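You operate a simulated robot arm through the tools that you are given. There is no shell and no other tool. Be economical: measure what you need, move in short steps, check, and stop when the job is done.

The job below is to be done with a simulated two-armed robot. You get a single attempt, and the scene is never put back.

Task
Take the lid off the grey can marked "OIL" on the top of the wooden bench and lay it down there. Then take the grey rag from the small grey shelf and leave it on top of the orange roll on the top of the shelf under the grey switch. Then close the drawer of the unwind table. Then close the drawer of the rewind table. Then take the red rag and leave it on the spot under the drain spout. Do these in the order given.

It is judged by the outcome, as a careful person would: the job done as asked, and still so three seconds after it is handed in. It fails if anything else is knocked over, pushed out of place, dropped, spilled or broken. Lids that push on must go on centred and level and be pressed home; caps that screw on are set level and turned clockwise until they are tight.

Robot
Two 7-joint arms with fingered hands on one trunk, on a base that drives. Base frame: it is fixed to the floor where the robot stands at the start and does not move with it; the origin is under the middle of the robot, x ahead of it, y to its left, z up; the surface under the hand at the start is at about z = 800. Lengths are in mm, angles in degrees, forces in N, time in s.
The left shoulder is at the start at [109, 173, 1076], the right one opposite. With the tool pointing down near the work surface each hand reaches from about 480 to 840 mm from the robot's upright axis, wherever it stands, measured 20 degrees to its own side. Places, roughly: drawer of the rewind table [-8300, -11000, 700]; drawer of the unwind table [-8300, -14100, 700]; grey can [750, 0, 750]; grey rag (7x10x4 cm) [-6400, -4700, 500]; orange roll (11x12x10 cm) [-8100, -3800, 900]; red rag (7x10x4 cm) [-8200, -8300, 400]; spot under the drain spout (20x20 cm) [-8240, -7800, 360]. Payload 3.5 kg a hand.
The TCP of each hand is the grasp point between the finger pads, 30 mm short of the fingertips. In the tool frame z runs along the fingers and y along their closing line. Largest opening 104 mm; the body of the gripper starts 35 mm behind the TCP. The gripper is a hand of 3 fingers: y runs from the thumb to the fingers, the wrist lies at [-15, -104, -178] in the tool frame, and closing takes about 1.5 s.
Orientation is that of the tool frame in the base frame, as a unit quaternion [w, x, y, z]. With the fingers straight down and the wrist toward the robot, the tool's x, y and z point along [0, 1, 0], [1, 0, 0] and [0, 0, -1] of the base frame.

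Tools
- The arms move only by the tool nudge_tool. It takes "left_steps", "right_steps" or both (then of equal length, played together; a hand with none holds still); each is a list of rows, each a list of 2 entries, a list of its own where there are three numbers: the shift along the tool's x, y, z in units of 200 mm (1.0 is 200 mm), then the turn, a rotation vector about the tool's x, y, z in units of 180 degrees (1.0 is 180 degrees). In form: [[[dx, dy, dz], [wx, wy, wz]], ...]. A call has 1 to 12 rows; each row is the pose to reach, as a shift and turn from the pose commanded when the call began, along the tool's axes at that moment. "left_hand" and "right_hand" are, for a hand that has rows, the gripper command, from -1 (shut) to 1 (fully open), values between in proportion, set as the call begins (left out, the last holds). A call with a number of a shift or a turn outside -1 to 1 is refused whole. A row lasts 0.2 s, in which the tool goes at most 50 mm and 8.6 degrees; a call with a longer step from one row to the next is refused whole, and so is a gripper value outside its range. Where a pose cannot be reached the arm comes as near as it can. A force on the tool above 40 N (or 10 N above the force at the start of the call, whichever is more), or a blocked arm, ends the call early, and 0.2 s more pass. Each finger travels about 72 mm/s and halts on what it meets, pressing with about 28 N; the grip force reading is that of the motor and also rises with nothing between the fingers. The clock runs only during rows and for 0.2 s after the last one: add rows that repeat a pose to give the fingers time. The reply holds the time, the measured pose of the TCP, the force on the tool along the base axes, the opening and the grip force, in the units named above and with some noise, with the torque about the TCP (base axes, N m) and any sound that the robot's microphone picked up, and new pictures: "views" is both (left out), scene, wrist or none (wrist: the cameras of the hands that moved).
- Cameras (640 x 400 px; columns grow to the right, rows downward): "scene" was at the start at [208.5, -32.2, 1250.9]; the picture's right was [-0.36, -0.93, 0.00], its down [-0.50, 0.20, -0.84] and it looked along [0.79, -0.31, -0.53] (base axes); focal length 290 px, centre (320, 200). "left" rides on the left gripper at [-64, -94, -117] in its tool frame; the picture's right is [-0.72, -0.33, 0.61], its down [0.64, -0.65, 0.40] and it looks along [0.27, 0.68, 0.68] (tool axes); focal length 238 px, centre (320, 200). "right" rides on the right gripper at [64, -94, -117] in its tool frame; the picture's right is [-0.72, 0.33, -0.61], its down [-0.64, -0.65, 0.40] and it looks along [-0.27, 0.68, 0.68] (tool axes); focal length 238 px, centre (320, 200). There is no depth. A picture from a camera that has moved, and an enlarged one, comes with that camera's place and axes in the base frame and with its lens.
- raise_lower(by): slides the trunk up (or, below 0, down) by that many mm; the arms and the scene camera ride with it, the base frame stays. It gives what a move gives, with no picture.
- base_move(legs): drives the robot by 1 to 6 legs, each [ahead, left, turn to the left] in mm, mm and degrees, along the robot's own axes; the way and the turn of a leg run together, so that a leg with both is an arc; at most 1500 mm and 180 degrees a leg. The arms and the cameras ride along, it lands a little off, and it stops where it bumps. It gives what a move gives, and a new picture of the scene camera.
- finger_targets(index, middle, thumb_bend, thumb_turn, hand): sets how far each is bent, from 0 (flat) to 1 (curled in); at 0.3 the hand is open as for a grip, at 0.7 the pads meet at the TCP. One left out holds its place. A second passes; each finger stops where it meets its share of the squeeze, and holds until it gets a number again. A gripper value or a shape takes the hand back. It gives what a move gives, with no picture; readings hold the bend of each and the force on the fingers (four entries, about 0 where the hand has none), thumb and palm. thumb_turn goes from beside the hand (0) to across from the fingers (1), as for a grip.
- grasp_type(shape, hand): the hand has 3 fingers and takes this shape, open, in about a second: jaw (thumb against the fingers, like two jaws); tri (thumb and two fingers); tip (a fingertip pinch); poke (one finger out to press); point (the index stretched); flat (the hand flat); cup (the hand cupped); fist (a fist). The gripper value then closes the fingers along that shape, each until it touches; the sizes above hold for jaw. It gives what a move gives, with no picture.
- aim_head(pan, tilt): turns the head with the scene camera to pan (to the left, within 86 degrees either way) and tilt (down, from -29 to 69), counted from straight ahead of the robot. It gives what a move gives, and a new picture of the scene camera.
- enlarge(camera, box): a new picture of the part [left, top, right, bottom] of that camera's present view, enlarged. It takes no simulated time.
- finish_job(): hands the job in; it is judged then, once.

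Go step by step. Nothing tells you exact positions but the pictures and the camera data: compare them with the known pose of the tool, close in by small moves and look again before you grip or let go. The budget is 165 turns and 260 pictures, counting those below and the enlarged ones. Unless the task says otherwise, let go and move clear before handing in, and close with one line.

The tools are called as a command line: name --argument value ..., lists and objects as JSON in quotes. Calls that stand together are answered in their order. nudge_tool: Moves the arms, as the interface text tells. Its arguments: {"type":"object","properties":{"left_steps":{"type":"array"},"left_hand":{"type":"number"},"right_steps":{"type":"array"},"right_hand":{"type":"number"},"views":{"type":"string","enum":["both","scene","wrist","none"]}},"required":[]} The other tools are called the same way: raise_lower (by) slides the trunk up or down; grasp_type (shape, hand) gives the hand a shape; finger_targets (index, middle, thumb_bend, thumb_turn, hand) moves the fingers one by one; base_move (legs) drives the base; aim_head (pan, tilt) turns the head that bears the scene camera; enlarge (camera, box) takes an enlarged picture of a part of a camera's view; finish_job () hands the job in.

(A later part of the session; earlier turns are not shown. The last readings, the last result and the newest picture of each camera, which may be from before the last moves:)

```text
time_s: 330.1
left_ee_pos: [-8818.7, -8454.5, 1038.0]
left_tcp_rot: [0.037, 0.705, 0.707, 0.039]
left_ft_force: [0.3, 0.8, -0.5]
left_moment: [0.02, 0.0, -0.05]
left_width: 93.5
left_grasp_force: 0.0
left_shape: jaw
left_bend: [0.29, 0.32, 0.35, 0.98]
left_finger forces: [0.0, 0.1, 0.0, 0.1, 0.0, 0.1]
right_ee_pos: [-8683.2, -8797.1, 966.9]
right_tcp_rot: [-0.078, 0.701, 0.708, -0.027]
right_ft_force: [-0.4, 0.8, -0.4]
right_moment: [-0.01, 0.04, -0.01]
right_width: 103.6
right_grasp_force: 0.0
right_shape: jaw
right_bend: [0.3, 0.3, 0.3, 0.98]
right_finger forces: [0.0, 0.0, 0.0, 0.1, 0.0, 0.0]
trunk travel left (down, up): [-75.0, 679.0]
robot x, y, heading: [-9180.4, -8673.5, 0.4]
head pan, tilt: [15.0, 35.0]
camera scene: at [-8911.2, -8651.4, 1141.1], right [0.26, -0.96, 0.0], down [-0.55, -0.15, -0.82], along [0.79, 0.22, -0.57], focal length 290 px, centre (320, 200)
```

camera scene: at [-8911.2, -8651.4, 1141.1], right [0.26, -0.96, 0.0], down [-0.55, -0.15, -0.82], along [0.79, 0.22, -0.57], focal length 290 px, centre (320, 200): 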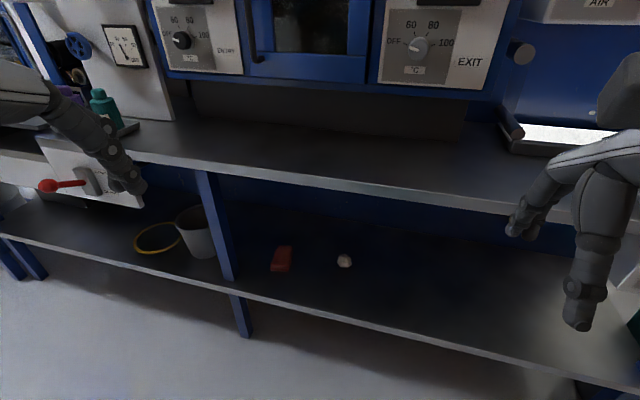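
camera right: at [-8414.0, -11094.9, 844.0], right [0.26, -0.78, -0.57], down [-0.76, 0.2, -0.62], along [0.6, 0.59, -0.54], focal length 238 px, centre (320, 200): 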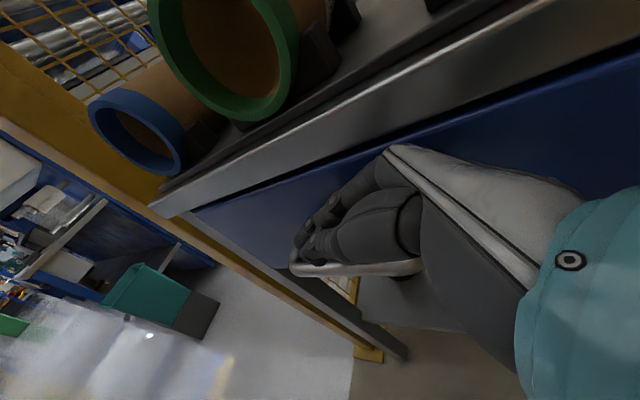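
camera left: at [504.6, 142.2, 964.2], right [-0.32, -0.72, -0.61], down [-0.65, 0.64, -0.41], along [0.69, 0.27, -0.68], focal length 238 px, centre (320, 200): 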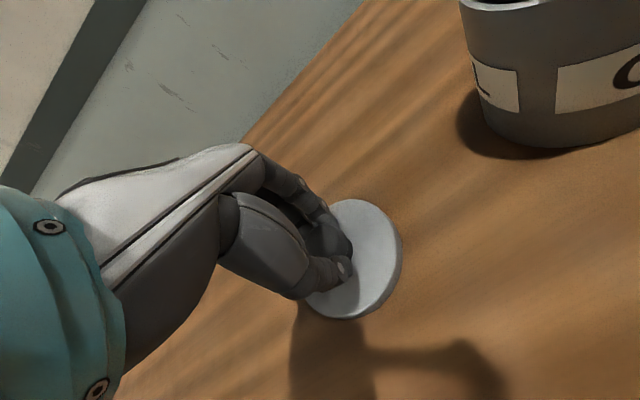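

The red rag lies on the lower shelf at about [-8259, -8332], and the yellow ring spot at [-8251, -7803], with a pail between. I'll turn the right hand for a sideways, forward-tilted grip (α≈45°) and lift the left hand out of the way.

nudge_tool --left_steps '[[[0, 0, -0.07], [0, 0, 0]], [[0, -0.03, -0.14], [0, 0, 0]], [[0, -0.06, -0.21], [0, 0, 0]], [[0, -0.1, -0.28], [0, 0, 0]], [[0, -0.13, -0.35], [0, 0, 0]], [[0, -0.16, -0.42], [0, 0, 0]], [[0, -0.2, -0.5], [0, 0, 0]], [[0, -0.23, -0.58], [0, 0, 0]], [[0, -0.26, -0.65], [0, 0, 0]], [[0, -0.3, -0.72], [0, 0, 0]], [[0, -0.3, -0.8], [0, 0, 0]], [[0, -0.3, -0.8], [0, 0, 0]]]' --right_steps '[[[0.004, 0.016, 0.066], [-0.0193, -0.0193, -0.0383]], [[0.008, 0.033, 0.133], [-0.0386, -0.0386, -0.0767]], [[0.012, 0.05, 0.2], [-0.058, -0.058, -0.115]], [[0.016, 0.066, 0.266], [-0.0773, -0.0773, -0.1533]], [[0.02, 0.083, 0.333], [-0.0966, -0.0966, -0.1917]], [[0.025, 0.1, 0.4], [-0.1159, -0.1159, -0.23]], [[0.03, 0.117, 0.466], [-0.1352, -0.1352, -0.2683]], [[0.033, 0.133, 0.533], [-0.1545, -0.1545, -0.3067]], [[0.037, 0.15, 0.6], [-0.1739, -0.1739, -0.345]], [[0.042, 0.167, 0.666], [-0.1932, -0.1932, -0.3833]], [[0.046, 0.183, 0.733], [-0.2125, -0.2125, -0.4217]], [[0.05, 0.2, 0.8], [-0.2318, -0.2318, -0.46]]]' --right_hand 1 --views "scene"

```text
time_s: 332.7
left_ee_pos: [-8851.1, -8469.9, 1128.3]
left_tcp_rot: [0.038, 0.706, 0.706, 0.039]
left_ft_force: [-0.2, -0.7, -0.2]
left_moment: [0.01, 0.03, 0.0]
left_width: 93.4
left_grasp_force: 0.2
left_shape: jaw
left_bend: [0.29, 0.32, 0.35, 0.98]
left_finger forces: [0.1, 0.0, 0.1, 0.0, 0.1, 0.0]
left hand out of reach, approached as far as the arm can: row 7, 8, 9, 10, 11, 12
right_ee_pos: [-8666.5, -8774.9, 805.7]
right_tcp_rot: [0.383, 0.012, 0.923, 0.034]
right_ft_force: [0.3, -0.6, -0.9]
right_moment: [-0.02, -0.02, 0.02]
right_width: 103.7
right_grasp_force: 0.0
right_shape: jaw
right_bend: [0.3, 0.3, 0.3, 0.98]
right_finger forces: [0.0, 0.1, 0.0, 0.0, 0.1, 0.0]
trunk travel left (down, up): [-75.0, 679.0]
robot x, y, heading: [-9177.2, -8676.2, 0.4]
head pan, tilt: [15.0, 35.0]
camera scene: at [-8911.2, -8651.4, 1141.1], right [0.27, -0.96, 0.0], down [-0.55, -0.15, -0.82], along [0.79, 0.22, -0.57], focal length 290 px, centre (320, 200)
```

scene: 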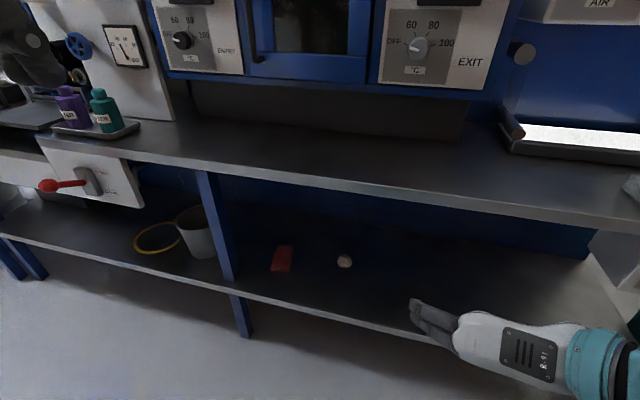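

The hand is oriented as wanted. I'll lower the trunk and then the hand to shelf height here in the open.

raise_lower --by -75

nudge_tool --right_steps '[[[0.14, -0.015, 0.14], [0, 0, 0]], [[0.28, -0.03, 0.28], [0, 0, 0]], [[0.42, -0.045, 0.42], [0, 0, 0]], [[0.56, -0.06, 0.56], [0, 0, 0]], [[0.7, -0.075, 0.7], [0, 0, 0]], [[0.85, -0.09, 0.85], [0, 0, 0]], [[0.85, -0.09, 0.85], [0, 0, 0]]]' --views "none"

```text
time_s: 333.8
left_ee_pos: [-8803.5, -8471.7, 1030.3]
left_tcp_rot: [0.0, 0.706, 0.708, 0.0]
left_ft_force: [-0.1, 0.4, -0.1]
left_moment: [0.06, 0.0, 0.0]
left_width: 93.5
left_grasp_force: 0.1
left_shape: jaw
left_bend: [0.29, 0.32, 0.35, 0.98]
left_finger forces: [0.0, 0.0, 0.0, 0.0, 0.1, 0.1]
right_ee_pos: [-8655.8, -8775.1, 704.2]
right_tcp_rot: [0.347, 0.013, 0.937, 0.033]
right_ft_force: [-0.3, 0.7, -0.5]
right_moment: [0.0, -0.01, 0.04]
right_width: 103.5
right_grasp_force: 0.1
right_shape: jaw
right_bend: [0.3, 0.3, 0.3, 0.98]
right_finger forces: [0.1, 0.0, 0.0, 0.0, 0.1, 0.0]
trunk travel left (down, up): [0.0, 754.0]
robot x, y, heading: [-9180.4, -8676.9, 0.1]
head pan, tilt: [15.0, 35.0]
```

```text
time_s: 335.4
left_ee_pos: [-8803.4, -8470.8, 1030.1]
left_tcp_rot: [0.0, 0.706, 0.708, 0.0]
left_ft_force: [0.3, 0.1, 1.0]
left_moment: [0.02, 0.01, -0.01]
left_width: 93.4
left_grasp_force: 0.0
left_shape: jaw
left_bend: [0.29, 0.32, 0.35, 0.98]
left_finger forces: [0.0, 0.0, 0.1, 0.1, 0.0, 0.0]
right_ee_pos: [-8632.4, -8811.5, 596.2]
right_tcp_rot: [0.33, 0.01, 0.943, 0.031]
right_ft_force: [0.5, -0.5, -0.1]
right_moment: [0.01, -0.02, -0.03]
right_width: 103.8
right_grasp_force: 0.0
right_shape: jaw
right_bend: [0.3, 0.3, 0.3, 0.98]
right_finger forces: [0.0, 0.0, 0.1, 0.1, 0.0, 0.1]
right hand out of reach, approached as far as the arm can: row 2, 3, 4, 5, 6, 7
trunk travel left (down, up): [0.0, 754.0]
robot x, y, heading: [-9178.6, -8673.5, 0.2]
head pan, tilt: [15.0, 35.0]
```

This yawed pose can't go low enough. Instead I'll use the plain fingers-down pose and open the fingers wider (bend <0.3) to span the rag's 10 cm length. First return the hand to straight down.

nudge_tool --right_steps '[[[-0.02, 0, -0.05], [0.0193, 0.0193, 0.0383]], [[-0.05, 0, -0.1], [0.0386, 0.0386, 0.0767]], [[-0.07, 0, -0.15], [0.058, 0.058, 0.115]], [[-0.1, 0, -0.2], [0.0773, 0.0773, 0.1533]], [[-0.1, 0, -0.2], [0.0966, 0.0966, 0.1917]], [[-0.1, 0, -0.2], [0.1159, 0.1159, 0.23]], [[-0.1, 0, -0.2], [0.1352, 0.1352, 0.2683]], [[-0.1, 0, -0.2], [0.1545, 0.1545, 0.3067]], [[-0.1, 0, -0.2], [0.1739, 0.1739, 0.345]], [[-0.1, 0, -0.2], [0.1932, 0.1932, 0.3833]], [[-0.1, 0, -0.2], [0.2125, 0.2125, 0.4217]], [[-0.1, 0, -0.2], [0.2318, 0.2318, 0.46]]]' --views "none"

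finger_targets --hand "right" --index 0.15 --middle 0.15 --thumb_bend 0.15 --thumb_turn 1

```text
time_s: 338.0
left_ee_pos: [-8803.2, -8470.4, 1030.6]
left_tcp_rot: [0.001, 0.706, 0.708, -0.001]
left_ft_force: [-0.2, 0.7, 1.0]
left_moment: [-0.01, 0.01, 0.04]
left_width: 93.4
left_grasp_force: 0.1
left_shape: jaw
left_bend: [0.29, 0.32, 0.35, 0.98]
left_finger forces: [0.1, 0.1, 0.0, 0.0, 0.1, 0.0]
right_ee_pos: [-8636.9, -8820.1, 632.7]
right_tcp_rot: [-0.105, 0.701, 0.704, -0.053]
right_ft_force: [0.5, -0.4, -0.9]
right_moment: [-0.02, -0.02, 0.01]
right_width: 103.9
right_grasp_force: 0.0
right_shape: jaw
right_bend: [0.3, 0.3, 0.3, 0.98]
right_finger forces: [0.1, 0.0, 0.1, 0.1, 0.1, 0.0]
trunk travel left (down, up): [0.0, 754.0]
robot x, y, heading: [-9177.3, -8675.1, 0.6]
head pan, tilt: [15.0, 35.0]
```

```text
time_s: 339.0
left_ee_pos: [-8803.7, -8470.6, 1030.7]
left_tcp_rot: [0.0, 0.706, 0.708, -0.001]
left_ft_force: [0.5, 0.3, -0.2]
left_moment: [-0.05, -0.06, -0.01]
left_width: 93.4
left_grasp_force: 0.0
left_shape: jaw
left_bend: [0.29, 0.32, 0.35, 0.98]
left_finger forces: [0.0, 0.0, 0.1, 0.0, 0.1, 0.0]
right_ee_pos: [-8637.6, -8821.1, 632.6]
right_tcp_rot: [-0.104, 0.699, 0.706, -0.054]
right_ft_force: [0.3, -0.5, -0.8]
right_moment: [0.01, 0.02, 0.0]
right_width: 135.7
right_grasp_force: 0.1
right_shape: fingers
right_bend: [0.15, 0.15, 0.15, 0.96]
right_finger forces: [0.0, 0.1, 0.0, 0.0, 0.0, 0.1]
trunk travel left (down, up): [0.0, 754.0]
robot x, y, heading: [-9177.6, -8677.6, 0.1]
head pan, tilt: [15.0, 35.0]
```

Fingers open to 136 mm. I'll straighten the hand and test going down to z≈430 in the open.

nudge_tool --right_steps '[[[-0.01, 0.08, 0.15], [-0.012, -0.004, 0]], [[-0.02, 0.17, 0.3], [-0.024, -0.008, 0]], [[-0.035, 0.26, 0.45], [-0.036, -0.012, 0]], [[-0.045, 0.34, 0.6], [-0.048, -0.016, 0]], [[-0.06, 0.43, 0.75], [-0.06, -0.02, 0]], [[-0.07, 0.515, 0.907], [-0.072, -0.022, 0]], [[-0.07, 0.515, 0.907], [-0.072, -0.022, 0]]]' --views "scene"

```text
time_s: 340.6
left_ee_pos: [-8803.2, -8471.0, 1029.4]
left_tcp_rot: [0.0, 0.707, 0.707, 0.0]
left_ft_force: [-0.2, 1.0, 0.2]
left_moment: [-0.02, 0.02, 0.01]
left_width: 93.5
left_grasp_force: 0.0
left_shape: jaw
left_bend: [0.29, 0.32, 0.35, 0.98]
left_finger forces: [0.0, 0.0, 0.1, 0.1, 0.1, 0.0]
right_ee_pos: [-8573.8, -8822.7, 433.5]
right_tcp_rot: [0.0, 0.706, 0.708, 0.003]
right_ft_force: [0.6, 0.0, 0.7]
right_moment: [-0.02, -0.01, -0.03]
right_width: 136.1
right_grasp_force: 0.0
right_shape: fingers
right_bend: [0.15, 0.15, 0.15, 0.96]
right_finger forces: [0.0, 0.0, 0.0, 0.0, 0.0, 0.0]
trunk travel left (down, up): [0.0, 754.0]
robot x, y, heading: [-9177.7, -8673.5, 0.4]
head pan, tilt: [15.0, 35.0]
camera scene: at [-8864.7, -8650.8, 1060.4], right [0.27, -0.96, 0.0], down [-0.55, -0.15, -0.82], along [0.79, 0.22, -0.57], focal length 290 px, centre (320, 200)
```

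scene: 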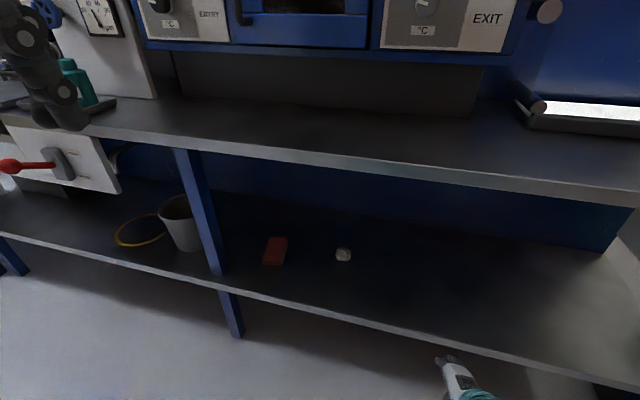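

Works: straight down at z≈433. I'll raise the hand a bit, strafe left until the rag is in line, then drive in carefully.

nudge_tool --right_steps '[[[0, 0, -0.15], [0, 0, 0]], [[0, 0, -0.28], [0, 0, 0]]]' --views "none"

base_move --legs '[[0, 490, 0], [170, 0, 0]]'

aim_head --pan -10 --tilt 50

```text
time_s: 341.2
left_ee_pos: [-8802.1, -8470.8, 1031.4]
left_tcp_rot: [0.0, 0.707, 0.708, -0.002]
left_ft_force: [0.2, -0.2, 0.1]
left_moment: [0.02, 0.01, -0.01]
left_width: 93.4
left_grasp_force: 0.0
left_shape: jaw
left_bend: [0.29, 0.32, 0.35, 0.98]
left_finger forces: [0.0, 0.1, 0.0, 0.1, 0.0, 0.0]
right_ee_pos: [-8577.2, -8822.3, 488.9]
right_tcp_rot: [0.0, 0.705, 0.709, 0.002]
right_ft_force: [0.2, -0.6, -0.2]
right_moment: [0.01, 0.02, 0.01]
right_width: 136.1
right_grasp_force: 0.1
right_shape: fingers
right_bend: [0.15, 0.15, 0.15, 0.96]
right_finger forces: [0.0, 0.0, 0.0, 0.0, 0.0, 0.1]
trunk travel left (down, up): [0.0, 754.0]
robot x, y, heading: [-9179.2, -8677.8, 0.4]
head pan, tilt: [15.0, 35.0]
```

```text
time_s: 345.2
left_ee_pos: [-8629.2, -7985.1, 1030.6]
left_tcp_rot: [0.0, 0.71, 0.704, 0.0]
left_ft_force: [-0.1, -0.5, -0.4]
left_moment: [0.0, 0.05, -0.02]
left_width: 93.6
left_grasp_force: 0.1
left_shape: jaw
left_bend: [0.29, 0.32, 0.35, 0.98]
left_finger forces: [0.1, 0.0, 0.0, 0.1, 0.1, 0.0]
right_ee_pos: [-8406.9, -8338.8, 487.4]
right_tcp_rot: [-0.001, 0.709, 0.706, 0.002]
right_ft_force: [0.4, -0.9, 0.1]
right_moment: [0.02, -0.01, -0.05]
right_width: 135.8
right_grasp_force: 0.0
right_shape: fingers
right_bend: [0.15, 0.15, 0.15, 0.96]
right_finger forces: [0.0, 0.1, 0.1, 0.0, 0.0, 0.0]
trunk travel left (down, up): [0.0, 754.0]
robot x, y, heading: [-9010.8, -8186.1, -0.1]
head pan, tilt: [15.0, 35.0]
camera scene: at [-8693.3, -8164.8, 1060.3], right [0.26, -0.97, 0.0], down [-0.55, -0.15, -0.82], along [0.79, 0.21, -0.57], focal length 290 px, centre (320, 200)
```

scene: 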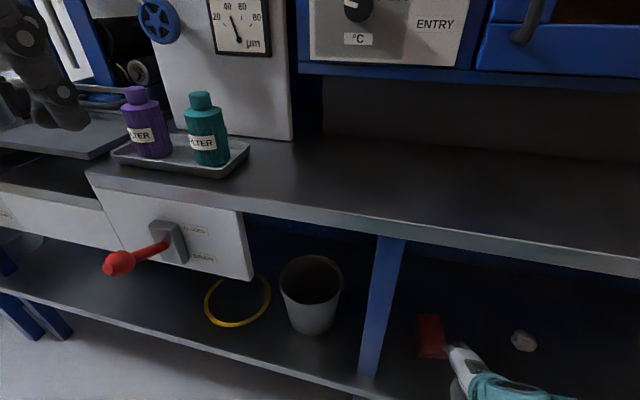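

```text
time_s: 346.1
left_ee_pos: [-8630.7, -7985.2, 1030.5]
left_tcp_rot: [0.0, 0.71, 0.704, -0.001]
left_ft_force: [0.1, 0.1, -0.4]
left_moment: [-0.01, -0.03, -0.02]
left_width: 93.4
left_grasp_force: 0.0
left_shape: jaw
left_bend: [0.29, 0.32, 0.35, 0.98]
left_finger forces: [0.1, 0.0, 0.0, 0.0, 0.0, 0.1]
right_ee_pos: [-8406.5, -8338.6, 487.9]
right_tcp_rot: [0.0, 0.708, 0.707, 0.002]
right_ft_force: [0.2, -0.7, -0.3]
right_moment: [0.01, -0.02, 0.02]
right_width: 136.2
right_grasp_force: 0.0
right_shape: fingers
right_bend: [0.15, 0.15, 0.15, 0.96]
right_finger forces: [0.0, 0.0, 0.0, 0.1, 0.1, 0.0]
trunk travel left (down, up): [0.0, 754.0]
robot x, y, heading: [-9006.7, -8185.6, -0.3]
head pan, tilt: [-10.0, 50.0]
camera scene: at [-8702.9, -8200.8, 1038.7], right [-0.18, -0.98, 0.0], down [-0.75, 0.14, -0.64], along [0.63, -0.11, -0.77], focal length 290 px, centre (320, 200)
```

scene: 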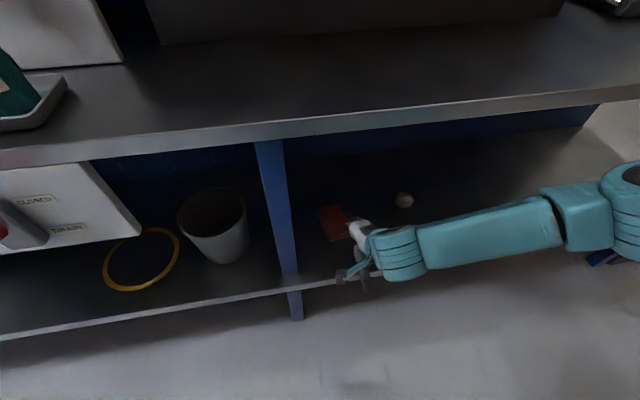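

The rag is about [-8258, -8322]. I'll drive forward 140 mm and left 14 so the hand comes over it, then look from the wrist camera.

base_move --legs '[[140, 14, 0.3]]'

nudge_tool --right_steps '[[[0, 0, 0.02], [0, 0, 0]]]' --views "wrist"

```text
time_s: 347.4
left_ee_pos: [-8492.8, -7970.0, 1031.1]
left_tcp_rot: [0.0, 0.709, 0.705, -0.001]
left_ft_force: [-0.3, 0.2, 0.1]
left_moment: [0.01, 0.01, -0.01]
left_width: 93.7
left_grasp_force: 0.0
left_shape: jaw
left_bend: [0.29, 0.32, 0.35, 0.98]
left_finger forces: [0.0, 0.0, 0.0, 0.0, 0.1, 0.0]
right_ee_pos: [-8267.6, -8322.1, 488.9]
right_tcp_rot: [0.0, 0.708, 0.707, 0.003]
right_ft_force: [-1.2, -0.2, -0.2]
right_moment: [0.01, 0.01, 0.0]
right_width: 135.9
right_grasp_force: 0.1
right_shape: fingers
right_bend: [0.15, 0.15, 0.15, 0.96]
right_finger forces: [0.0, 0.0, 0.0, 0.1, 0.1, 0.0]
trunk travel left (down, up): [0.0, 754.0]
robot x, y, heading: [-8870.2, -8172.5, 0.3]
head pan, tilt: [-10.0, 50.0]
camera scene: at [-8565.3, -8186.1, 1038.8], right [-0.17, -0.98, 0.0], down [-0.75, 0.13, -0.64], along [0.63, -0.11, -0.77], focal length 290 px, centre (320, 200)
```

scene: 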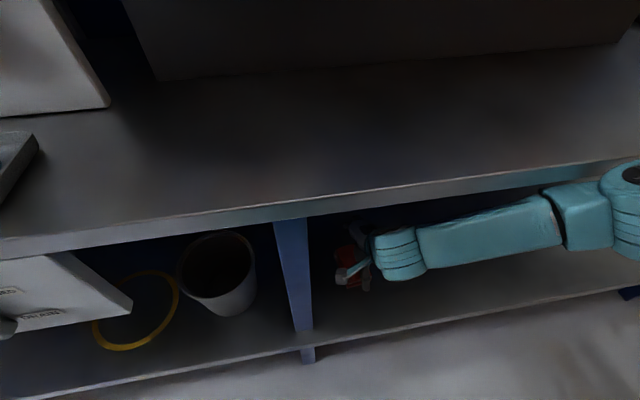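

```text
time_s: 347.8
left_ee_pos: [-8491.9, -7970.6, 1030.7]
left_tcp_rot: [0.001, 0.709, 0.705, 0.0]
left_ft_force: [0.0, -0.1, 0.1]
left_moment: [-0.01, 0.03, 0.0]
left_width: 93.7
left_grasp_force: 0.0
left_shape: jaw
left_bend: [0.29, 0.32, 0.35, 0.98]
left_finger forces: [0.1, 0.1, 0.0, 0.0, 0.0, 0.0]
right_ee_pos: [-8267.4, -8322.4, 484.5]
right_tcp_rot: [0.0, 0.707, 0.707, 0.002]
right_ft_force: [-0.4, -0.2, 0.8]
right_moment: [-0.01, 0.0, 0.0]
right_width: 136.0
right_grasp_force: 0.0
right_shape: fingers
right_bend: [0.15, 0.15, 0.15, 0.96]
right_finger forces: [0.0, 0.1, 0.0, 0.0, 0.0, 0.0]
trunk travel left (down, up): [0.0, 754.0]
robot x, y, heading: [-8871.2, -8177.4, 0.2]
head pan, tilt: [-10.0, 50.0]
camera right: at [-8362.5, -8258.7, 600.7], right [0.32, -0.72, 0.61], down [-0.65, -0.64, -0.41], along [0.69, -0.27, -0.68], focal length 238 px, centre (320, 200)
```

right: 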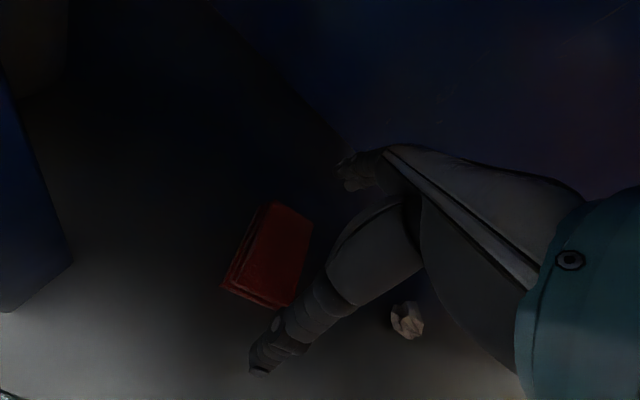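

From the wrist camera the rag's center is about [-8237, -8327], its long axis turned about 8°. I'll align over it and descend partway.

nudge_tool --right_steps '[[[-0.012, 0.075, 0], [0, 0, -0.022]], [[-0.025, 0.15, 0], [0, 0, -0.044]], [[-0.025, 0.15, 0.15], [0, 0, -0.044]], [[-0.025, 0.15, 0.3], [0, 0, -0.044]], [[-0.025, 0.15, 0.3], [0, 0, -0.044]]]' --views "wrist"

```text
time_s: 349.0
left_ee_pos: [-8492.5, -7969.7, 1029.1]
left_tcp_rot: [0.0, 0.709, 0.706, 0.0]
left_ft_force: [0.1, -0.5, 0.3]
left_moment: [0.03, -0.02, -0.01]
left_width: 93.4
left_grasp_force: 0.0
left_shape: jaw
left_bend: [0.29, 0.32, 0.35, 0.98]
left_finger forces: [0.0, 0.0, 0.1, 0.0, 0.1, 0.0]
right_ee_pos: [-8237.6, -8329.3, 421.9]
right_tcp_rot: [0.0, 0.657, 0.754, 0.002]
right_ft_force: [-0.8, -0.4, 0.5]
right_moment: [0.02, -0.01, 0.0]
right_width: 136.1
right_grasp_force: 0.0
right_shape: fingers
right_bend: [0.15, 0.15, 0.15, 0.96]
right_finger forces: [0.1, 0.0, 0.1, 0.0, 0.0, 0.1]
trunk travel left (down, up): [0.0, 754.0]
robot x, y, heading: [-8872.8, -8171.7, 0.0]
head pan, tilt: [-10.0, 50.0]
camera right: at [-8340.5, -8278.7, 538.5], right [0.42, -0.67, 0.61], down [-0.56, -0.72, -0.41], along [0.72, -0.17, -0.68], focal length 238 px, centre (320, 200)
```

right: 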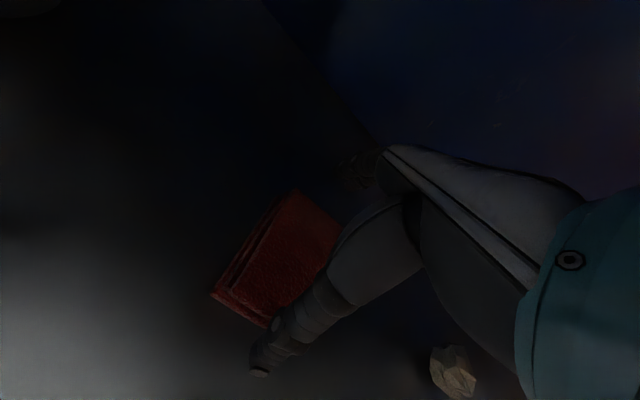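

Aligned well. I'll nudge 6 mm left, halve the yaw, and go down gently.

nudge_tool --right_steps '[[[0.03, 0.004, 0.03], [0, 0, 0.02]], [[0.03, 0.004, 0.07], [0, 0, 0.02]], [[0.03, 0.004, 0.1], [0, 0, 0.02]], [[0.03, 0.004, 0.12], [0, 0, 0.02]], [[0.03, 0.004, 0.12], [0, 0, 0.02]]]' --views "wrist"

```text
time_s: 350.4
left_ee_pos: [-8495.5, -7979.4, 1032.0]
left_tcp_rot: [0.0, 0.713, 0.701, 0.001]
left_ft_force: [0.2, 0.0, -0.3]
left_moment: [-0.01, -0.02, 0.0]
left_width: 93.3
left_grasp_force: 0.0
left_shape: jaw
left_bend: [0.29, 0.32, 0.35, 0.98]
left_finger forces: [0.1, 0.0, 0.0, 0.1, 0.0, 0.0]
right_ee_pos: [-8260.2, -8343.0, 383.0]
right_tcp_rot: [-0.012, 0.691, 0.723, -0.011]
right_ft_force: [0.1, 0.5, 1.5]
right_moment: [-0.04, -0.13, -0.01]
right_width: 136.6
right_grasp_force: 0.5
right_shape: fingers
right_bend: [0.15, 0.14, 0.15, 0.96]
right_finger forces: [0.1, 1.0, 0.0, 0.0, 0.1, 0.0]
trunk travel left (down, up): [0.0, 754.0]
robot x, y, heading: [-8871.1, -8176.4, -0.8]
head pan, tilt: [-10.0, 50.0]
stopped in row 5 (right hand): the arm was blocked; the commanded pose is now the measured one
camera right: at [-8354.1, -8282.9, 502.5], right [0.38, -0.7, 0.6], down [-0.64, -0.67, -0.38], along [0.67, -0.24, -0.7], focal length 238 px, centre (320, 200)
```

right: 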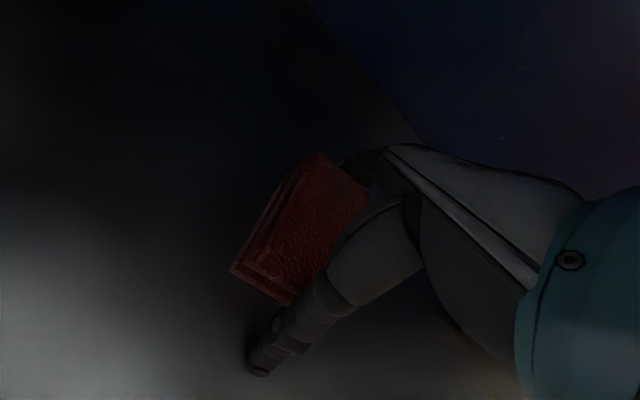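

The arm got blocked slightly and shifted. Let me look at the arm from the head.

aim_head --pan -25 --tilt 50

```text
time_s: 351.2
left_ee_pos: [-8495.6, -7978.9, 1032.2]
left_tcp_rot: [0.001, 0.713, 0.701, 0.002]
left_ft_force: [-0.2, -0.1, 0.0]
left_moment: [-0.02, -0.02, -0.02]
left_width: 93.4
left_grasp_force: 0.1
left_shape: jaw
left_bend: [0.29, 0.32, 0.35, 0.98]
left_finger forces: [0.0, 0.0, 0.0, 0.0, 0.0, 0.0]
right_ee_pos: [-8260.4, -8342.9, 384.1]
right_tcp_rot: [-0.012, 0.69, 0.723, -0.009]
right_ft_force: [0.6, -0.9, 0.6]
right_moment: [0.0, -0.12, -0.02]
right_width: 136.2
right_grasp_force: 0.7
right_shape: fingers
right_bend: [0.15, 0.14, 0.15, 0.96]
right_finger forces: [0.0, 0.7, 0.0, 0.0, 0.0, 0.0]
trunk travel left (down, up): [0.0, 754.0]
robot x, y, heading: [-8872.3, -8177.1, -0.5]
head pan, tilt: [-25.0, 50.0]
camera scene: at [-8576.9, -8213.6, 1039.7], right [-0.43, -0.9, -0.01], down [-0.69, 0.33, -0.64], along [0.58, -0.27, -0.77], focal length 290 px, centre (320, 200)
```

scene: 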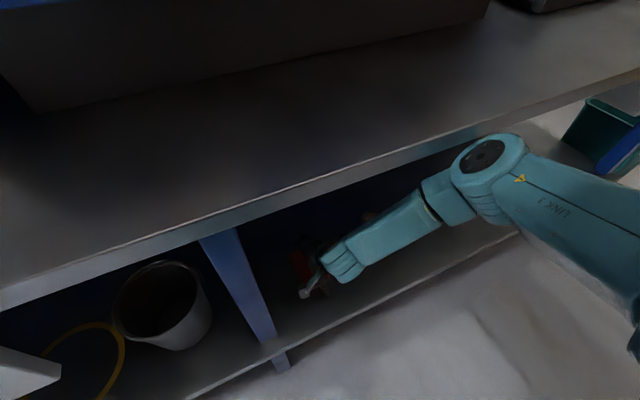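

The elbow touched the bench's front edge. I'll lift the hand, back the base 60 mm and reach further forward instead.

nudge_tool --right_steps '[[[0, 0.02, -0.1], [0, 0, 0]], [[0, 0.02, -0.2], [0, 0, 0]], [[0, 0.02, -0.3], [0, 0, 0]]]' --views "none"

base_move --legs '[[-60, 0, 0.6]]'

nudge_tool --right_steps '[[[0, 0.1, 0], [0, 0, 0]], [[0, 0.2, 0], [0, 0, 0]], [[0, 0.3, 0], [0, 0, 0]], [[0, 0.3, 0], [0, 0, 0]]]'

```text
time_s: 352.0
left_ee_pos: [-8497.2, -7972.4, 1032.1]
left_tcp_rot: [0.003, 0.712, 0.702, 0.0]
left_ft_force: [0.0, 0.0, -0.1]
left_moment: [0.0, -0.01, -0.03]
left_width: 93.3
left_grasp_force: 0.0
left_shape: jaw
left_bend: [0.29, 0.32, 0.35, 0.98]
left_finger forces: [0.1, 0.0, 0.0, 0.0, 0.0, 0.0]
right_ee_pos: [-8249.8, -8336.1, 451.1]
right_tcp_rot: [-0.006, 0.689, 0.725, -0.01]
right_ft_force: [0.2, -0.2, 0.0]
right_moment: [0.02, 0.0, 0.02]
right_width: 136.2
right_grasp_force: 0.0
right_shape: fingers
right_bend: [0.15, 0.15, 0.15, 0.96]
right_finger forces: [0.1, 0.0, 0.0, 0.0, 0.0, 0.0]
trunk travel left (down, up): [0.0, 754.0]
robot x, y, heading: [-8870.5, -8175.1, -0.5]
head pan, tilt: [-25.0, 50.0]
```

```text
time_s: 353.0
left_ee_pos: [-8555.2, -7970.4, 1031.3]
left_tcp_rot: [0.002, 0.709, 0.705, -0.001]
left_ft_force: [-0.4, -0.3, 0.4]
left_moment: [-0.03, -0.03, -0.01]
left_width: 93.2
left_grasp_force: 0.0
left_shape: jaw
left_bend: [0.29, 0.32, 0.35, 0.98]
left_finger forces: [0.0, 0.1, 0.0, 0.0, 0.0, 0.1]
right_ee_pos: [-8309.0, -8330.6, 444.9]
right_tcp_rot: [-0.009, 0.686, 0.728, -0.011]
right_ft_force: [-0.4, 0.3, 0.5]
right_moment: [0.02, 0.01, 0.01]
right_width: 136.5
right_grasp_force: 0.1
right_shape: fingers
right_bend: [0.15, 0.15, 0.15, 0.96]
right_finger forces: [0.0, 0.0, 0.0, 0.0, 0.0, 0.1]
trunk travel left (down, up): [0.0, 754.0]
robot x, y, heading: [-8933.7, -8173.7, 0.3]
head pan, tilt: [-25.0, 50.0]
camera scene: at [-8634.0, -8205.9, 1038.8], right [-0.42, -0.91, 0.0], down [-0.69, 0.32, -0.64], along [0.58, -0.27, -0.77], focal length 290 px, centre (320, 200)
```

scene: 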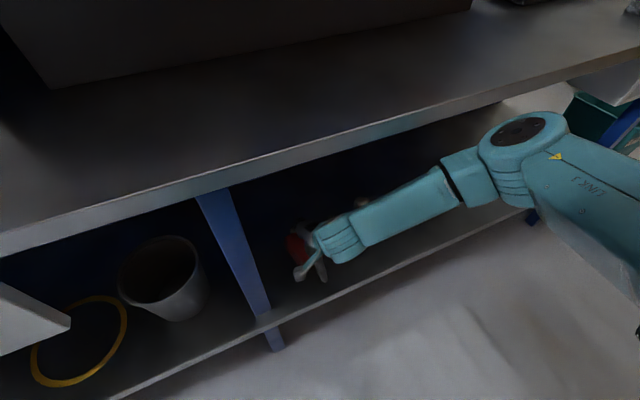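

```text
time_s: 354.0
left_ee_pos: [-8554.1, -7971.3, 1029.3]
left_tcp_rot: [0.001, 0.708, 0.706, 0.0]
left_ft_force: [0.0, -0.6, -1.3]
left_moment: [0.01, 0.01, 0.0]
left_width: 93.7
left_grasp_force: 0.0
left_shape: jaw
left_bend: [0.29, 0.32, 0.35, 0.98]
left_finger forces: [0.0, 0.0, 0.0, 0.0, 0.0, 0.1]
right_ee_pos: [-8250.3, -8327.8, 442.8]
right_tcp_rot: [-0.009, 0.686, 0.728, -0.011]
right_ft_force: [0.6, 0.5, 0.6]
right_moment: [0.0, 0.0, 0.02]
right_width: 136.1
right_grasp_force: 0.0
right_shape: fingers
right_bend: [0.15, 0.15, 0.15, 0.96]
right_finger forces: [0.1, 0.1, 0.0, 0.0, 0.0, 0.0]
trunk travel left (down, up): [0.0, 754.0]
robot x, y, heading: [-8930.2, -8175.4, -0.0]
head pan, tilt: [-25.0, 50.0]
camera scene: at [-8633.7, -8205.9, 1038.7], right [-0.42, -0.91, 0.0], down [-0.69, 0.32, -0.64], along [0.58, -0.27, -0.77], focal length 290 px, centre (320, 200)
camera right: at [-8345.1, -8268.4, 563.2], right [0.39, -0.7, 0.61], down [-0.62, -0.68, -0.38], along [0.68, -0.23, -0.7], focal length 238 px, centre (320, 200)
```

scene: 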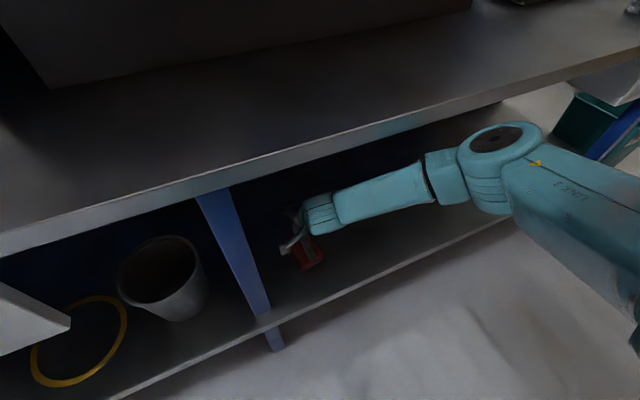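
right: 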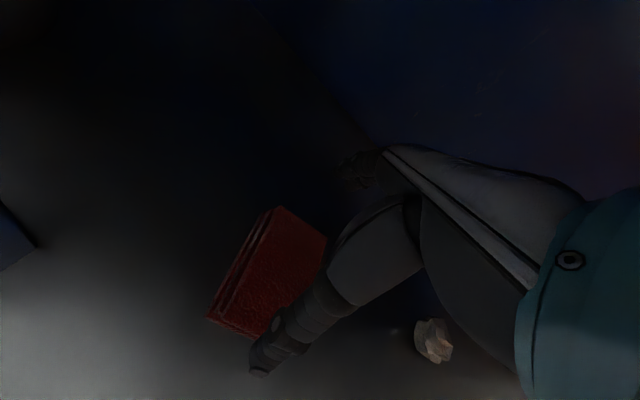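

Rag center is about [-8258, -8325] and the hand nearly over it. I'll shift back 8 mm and descend.

nudge_tool --right_steps '[[[0.01, -0.04, 0.05], [0, 0, 0]], [[0.01, -0.04, 0.12], [0, 0, 0]], [[0.01, -0.04, 0.19], [0, 0, 0]], [[0.01, -0.04, 0.22], [0, 0, 0]], [[0.01, -0.04, 0.22], [0, 0, 0]]]'

```text
time_s: 355.2
left_ee_pos: [-8555.9, -7971.2, 1030.2]
left_tcp_rot: [0.001, 0.709, 0.705, -0.001]
left_ft_force: [-0.3, -0.8, -0.2]
left_moment: [-0.01, 0.01, -0.04]
left_width: 93.7
left_grasp_force: 0.1
left_shape: jaw
left_bend: [0.29, 0.32, 0.35, 0.98]
left_finger forces: [0.0, 0.1, 0.0, 0.0, 0.1, 0.1]
right_ee_pos: [-8260.7, -8327.5, 399.7]
right_tcp_rot: [-0.009, 0.685, 0.728, -0.01]
right_ft_force: [-0.9, -0.5, 0.1]
right_moment: [0.01, 0.01, -0.01]
right_width: 136.2
right_grasp_force: 0.0
right_shape: fingers
right_bend: [0.15, 0.15, 0.15, 0.96]
right_finger forces: [0.0, 0.1, 0.0, 0.0, 0.0, 0.0]
trunk travel left (down, up): [0.0, 754.0]
robot x, y, heading: [-8932.1, -8173.7, 0.2]
head pan, tilt: [-25.0, 50.0]
camera scene: at [-8633.7, -8205.9, 1038.7], right [-0.42, -0.91, 0.0], down [-0.69, 0.32, -0.64], along [0.58, -0.27, -0.77], focal length 290 px, centre (320, 200)
camera right: at [-8354.6, -8268.0, 518.8], right [0.39, -0.7, 0.61], down [-0.62, -0.68, -0.38], along [0.68, -0.23, -0.7], focal length 238 px, centre (320, 200)
```

scene: 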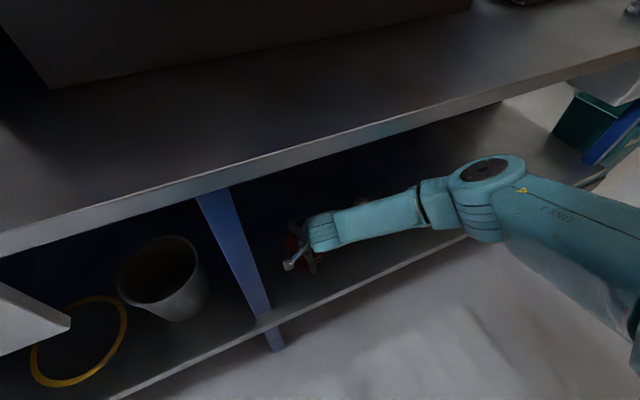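
right: 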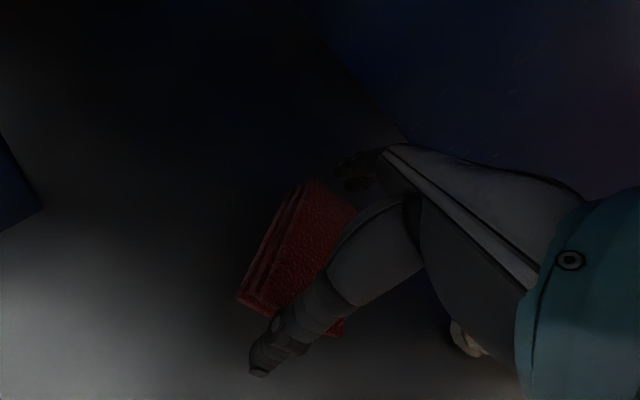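

The hand straddles the rag. A bit lower, then close.

nudge_tool --right_steps '[[[0, 0, 0.02], [0, 0, 0]], [[0, 0, 0.04], [0, 0, 0]], [[0, 0, 0.05], [0, 0, 0]]]' --views "none"

```text
time_s: 356.0
left_ee_pos: [-8555.1, -7971.1, 1030.7]
left_tcp_rot: [0.001, 0.709, 0.705, 0.0]
left_ft_force: [0.1, 0.7, -0.4]
left_moment: [0.0, 0.0, -0.01]
left_width: 93.4
left_grasp_force: 0.2
left_shape: jaw
left_bend: [0.29, 0.32, 0.35, 0.98]
left_finger forces: [0.0, 0.0, 0.0, 0.0, 0.0, 0.0]
right_ee_pos: [-8260.3, -8327.5, 388.8]
right_tcp_rot: [-0.009, 0.686, 0.728, -0.011]
right_ft_force: [0.3, -0.2, -0.1]
right_moment: [0.02, 0.02, -0.02]
right_width: 136.0
right_grasp_force: 0.1
right_shape: fingers
right_bend: [0.15, 0.15, 0.15, 0.96]
right_finger forces: [0.0, 0.0, 0.1, 0.1, 0.2, 0.0]
trunk travel left (down, up): [0.0, 754.0]
robot x, y, heading: [-8935.1, -8175.1, -0.1]
head pan, tilt: [-25.0, 50.0]
```

nudge_tool --right_steps '[[[0, 0, 0], [0, 0, 0]], [[0, 0, 0], [0, 0, 0]], [[0, 0, 0], [0, 0, 0]], [[0, 0, 0], [0, 0, 0]], [[0, 0, 0], [0, 0, 0]], [[0, 0, 0], [0, 0, 0]], [[0, 0, 0], [0, 0, 0]], [[0, 0, 0], [0, 0, 0]]]' --right_hand -1 --views "wrist"

```text
time_s: 357.8
left_ee_pos: [-8557.3, -7970.9, 1030.6]
left_tcp_rot: [0.001, 0.708, 0.706, -0.001]
left_ft_force: [1.0, 0.1, -0.1]
left_moment: [0.02, 0.02, 0.01]
left_width: 93.3
left_grasp_force: 0.1
left_shape: jaw
left_bend: [0.29, 0.32, 0.35, 0.98]
left_finger forces: [0.1, 0.0, 0.0, 0.0, 0.1, 0.1]
right_ee_pos: [-8259.8, -8326.7, 390.8]
right_tcp_rot: [-0.009, 0.686, 0.727, -0.011]
right_ft_force: [5.1, 1.5, 12.1]
right_moment: [-0.01, -0.87, 0.02]
right_width: 85.9
right_grasp_force: 28.0
right_shape: jaw
right_bend: [0.22, 0.3, 0.41, 0.98]
right_finger forces: [37.0, 18.2, 0.0, 0.0, 43.4, 0.0]
trunk travel left (down, up): [0.0, 754.0]
robot x, y, heading: [-8935.6, -8173.3, 0.3]
head pan, tilt: [-25.0, 50.0]
camera right: at [-8354.7, -8268.2, 509.8], right [0.38, -0.7, 0.61], down [-0.62, -0.68, -0.39], along [0.68, -0.23, -0.7], focal length 238 px, centre (320, 200)
```

right: 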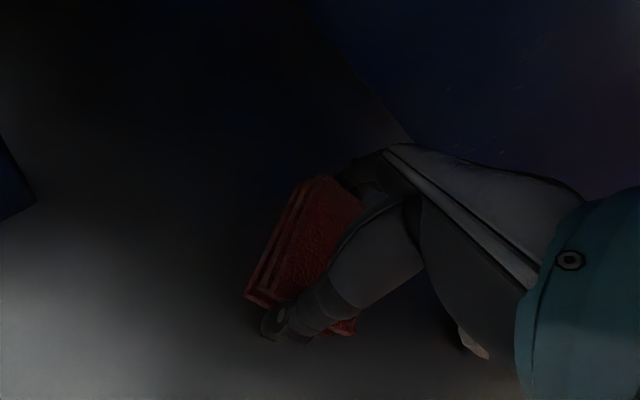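

Gripped along its length (86 mm). Lift gently and check.

nudge_tool --right_steps '[[[0, 0, -0.05], [0, 0, 0]], [[0, 0, -0.12], [0, 0, 0]], [[0, 0, -0.2], [0, 0, 0]], [[0, 0, -0.3], [0, 0, 0]], [[0, 0, -0.3], [0, 0, 0]]]'

```text
time_s: 359.0
left_ee_pos: [-8555.8, -7970.1, 1028.9]
left_tcp_rot: [0.001, 0.709, 0.705, -0.001]
left_ft_force: [-0.2, -0.4, -0.7]
left_moment: [0.0, 0.01, 0.0]
left_width: 93.5
left_grasp_force: 0.1
left_shape: jaw
left_bend: [0.29, 0.32, 0.35, 0.98]
left_finger forces: [0.0, 0.0, 0.1, 0.0, 0.0, 0.1]
right_ee_pos: [-8258.7, -8327.8, 451.4]
right_tcp_rot: [-0.008, 0.686, 0.728, -0.011]
right_ft_force: [0.6, 0.3, -0.5]
right_moment: [-0.05, 0.0, 0.0]
right_width: 85.9
right_grasp_force: 27.9
right_shape: jaw
right_bend: [0.22, 0.3, 0.41, 0.98]
right_finger forces: [33.2, 12.0, 0.0, 0.0, 45.3, 0.0]
trunk travel left (down, up): [0.0, 754.0]
robot x, y, heading: [-8931.8, -8167.5, -0.0]
head pan, tilt: [-25.0, 50.0]
camera scene: at [-8633.7, -8205.9, 1038.6], right [-0.42, -0.91, 0.0], down [-0.69, 0.32, -0.64], along [0.58, -0.27, -0.77], focal length 290 px, centre (320, 200)
camera right: at [-8352.6, -8268.8, 569.6], right [0.39, -0.7, 0.61], down [-0.62, -0.68, -0.38], along [0.68, -0.23, -0.7], focal length 238 px, centre (320, 200)
```

scene: 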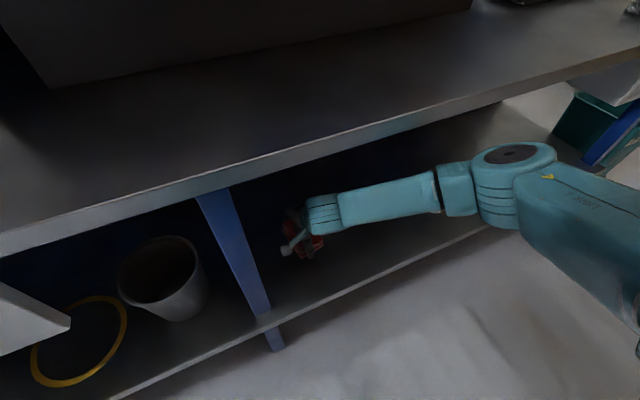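
right: 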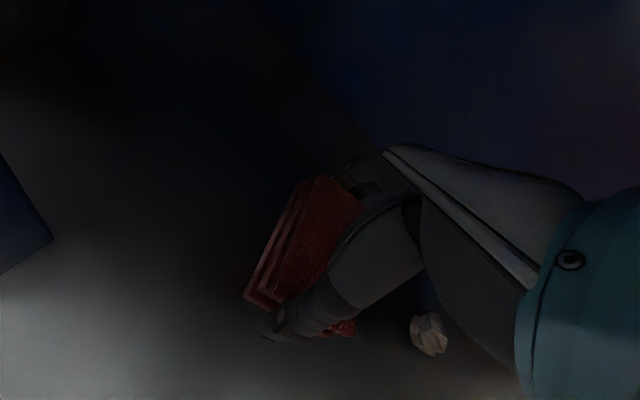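

The red rag is held. I'll back out from under the bench and strafe left to face the yellow-ring spot.

base_move --legs '[[-300, 0, 0], [0, 530, 0]]'

aim_head --pan -10 --tilt 35

```text
time_s: 363.6
left_ee_pos: [-8851.0, -7452.3, 1030.2]
left_tcp_rot: [0.001, 0.709, 0.705, 0.0]
left_ft_force: [0.0, 0.2, 0.4]
left_moment: [0.02, 0.0, 0.01]
left_width: 93.5
left_grasp_force: 0.1
left_shape: jaw
left_bend: [0.29, 0.32, 0.35, 0.98]
left_finger forces: [0.0, 0.1, 0.0, 0.1, 0.1, 0.1]
right_ee_pos: [-8554.9, -7810.0, 449.5]
right_tcp_rot: [-0.009, 0.686, 0.727, -0.011]
right_ft_force: [0.3, -0.2, -0.3]
right_moment: [-0.02, -0.01, -0.03]
right_width: 85.5
right_grasp_force: 28.1
right_shape: jaw
right_bend: [0.22, 0.3, 0.41, 0.98]
right_finger forces: [33.0, 12.0, 0.1, 0.0, 45.2, 0.0]
trunk travel left (down, up): [0.0, 754.0]
robot x, y, heading: [-9230.9, -7652.8, -0.2]
head pan, tilt: [-25.0, 50.0]
camera scene: at [-8930.6, -7687.5, 1038.7], right [-0.42, -0.91, 0.0], down [-0.69, 0.33, -0.64], along [0.58, -0.27, -0.77], focal length 290 px, centre (320, 200)
```

scene: 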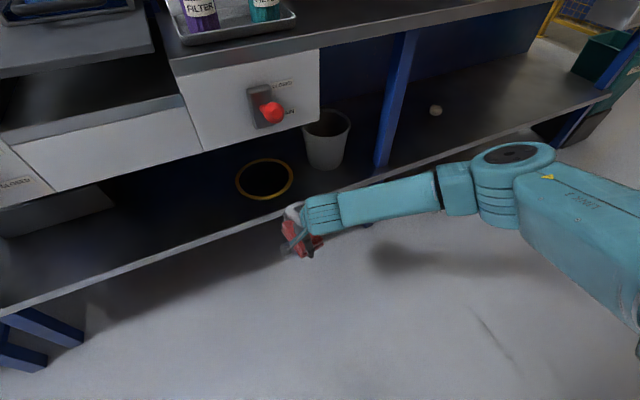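

```text
time_s: 364.4
left_ee_pos: [-8851.7, -7452.6, 1030.9]
left_tcp_rot: [0.0, 0.709, 0.705, -0.001]
left_ft_force: [-0.2, -0.3, -0.9]
left_moment: [-0.01, -0.01, 0.02]
left_width: 93.6
left_grasp_force: 0.2
left_shape: jaw
left_bend: [0.29, 0.32, 0.35, 0.98]
left_finger forces: [0.0, 0.0, 0.0, 0.0, 0.0, 0.1]
right_ee_pos: [-8555.5, -7809.8, 450.2]
right_tcp_rot: [-0.009, 0.686, 0.727, -0.011]
right_ft_force: [-0.5, 0.4, -0.6]
right_moment: [0.0, 0.02, 0.01]
right_width: 85.7
right_grasp_force: 28.5
right_shape: jaw
right_bend: [0.22, 0.3, 0.41, 0.98]
right_finger forces: [33.1, 12.0, 0.1, 0.0, 45.3, 0.0]
trunk travel left (down, up): [0.0, 754.0]
robot x, y, heading: [-9230.9, -7659.2, -0.3]
head pan, tilt: [-10.0, 35.0]
camera scene: at [-8913.7, -7670.5, 1060.3], right [-0.18, -0.98, 0.0], down [-0.57, 0.1, -0.82], along [0.81, -0.14, -0.57], focal length 290 px, centre (320, 200)
```

scene: 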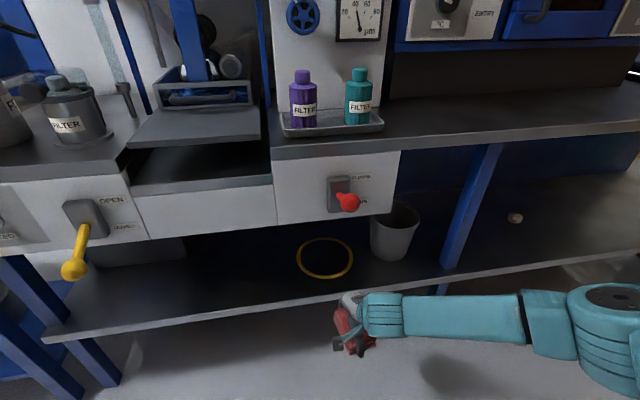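

The ring spot is centered at about [-8248, -7804]; the drain panel with its red lever hangs above it. I'll tilt the hand forward ~12° and lower it here so the wrist passes under the panel.

nudge_tool --right_steps '[[[0, 0.03, 0.06], [-0.022, 0, 0]], [[0, 0.06, 0.12], [-0.045, 0, 0]], [[0, 0.08, 0.173], [-0.067, 0, 0]], [[0, 0.08, 0.173], [-0.067, 0, 0]]]' --views "scene"

```text
time_s: 365.4
left_ee_pos: [-8853.5, -7453.0, 1030.9]
left_tcp_rot: [0.001, 0.709, 0.705, 0.0]
left_ft_force: [-0.2, -0.5, 0.6]
left_moment: [0.01, 0.02, 0.0]
left_width: 93.5
left_grasp_force: 0.2
left_shape: jaw
left_bend: [0.29, 0.32, 0.35, 0.98]
left_finger forces: [0.1, 0.0, 0.1, 0.0, 0.1, 0.1]
right_ee_pos: [-8546.4, -7810.4, 432.0]
right_tcp_rot: [0.027, 0.686, 0.727, 0.027]
right_ft_force: [0.3, 0.6, -0.2]
right_moment: [0.01, 0.0, 0.0]
right_width: 85.6
right_grasp_force: 28.2
right_shape: jaw
right_bend: [0.22, 0.3, 0.41, 0.98]
right_finger forces: [33.0, 12.0, 0.1, 0.0, 45.0, 0.0]
right hand out of reach, approached as far as the arm can: row 2, 3, 4
trunk travel left (down, up): [0.0, 754.0]
robot x, y, heading: [-9226.9, -7653.7, -0.1]
head pan, tilt: [-10.0, 35.0]
camera scene: at [-8913.7, -7670.4, 1060.4], right [-0.18, -0.98, 0.0], down [-0.56, 0.1, -0.82], along [0.81, -0.14, -0.57], focal length 290 px, centre (320, 200)
```

scene: 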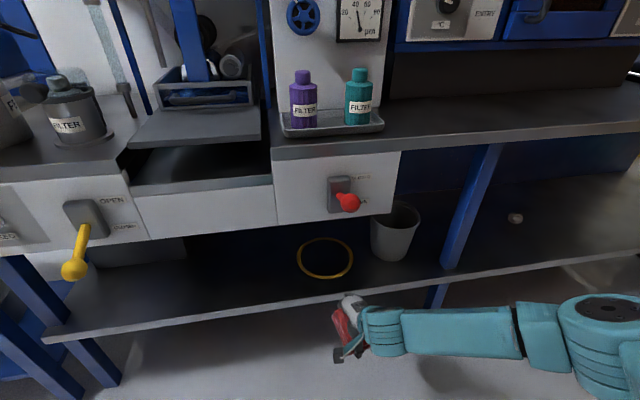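

The tilt reaches about 4°. I'll lower the remaining ~22 mm with this tilt.

nudge_tool --right_steps '[[[0, -0.02, 0.05], [0, 0, 0]], [[0, -0.04, 0.11], [0, 0, 0]], [[0, -0.04, 0.11], [0, 0, 0]]]' --views "none"

```text
time_s: 366.2
left_ee_pos: [-8852.0, -7452.0, 1030.6]
left_tcp_rot: [0.001, 0.709, 0.705, 0.0]
left_ft_force: [-0.4, -0.5, -0.1]
left_moment: [-0.02, -0.02, -0.02]
left_width: 93.5
left_grasp_force: 0.1
left_shape: jaw
left_bend: [0.29, 0.32, 0.35, 0.98]
left_finger forces: [0.0, 0.0, 0.0, 0.0, 0.0, 0.1]
right_ee_pos: [-8552.5, -7810.3, 412.1]
right_tcp_rot: [0.027, 0.687, 0.726, 0.024]
right_ft_force: [0.1, 0.1, -0.3]
right_moment: [0.01, 0.04, 0.01]
right_width: 85.5
right_grasp_force: 28.0
right_shape: jaw
right_bend: [0.22, 0.3, 0.41, 0.98]
right_finger forces: [32.7, 12.0, 0.0, 0.0, 44.8, 0.0]
right hand out of reach, approached as far as the arm can: row 2
trunk travel left (down, up): [0.0, 754.0]
robot x, y, heading: [-9228.6, -7652.3, -0.1]
head pan, tilt: [-10.0, 35.0]
```

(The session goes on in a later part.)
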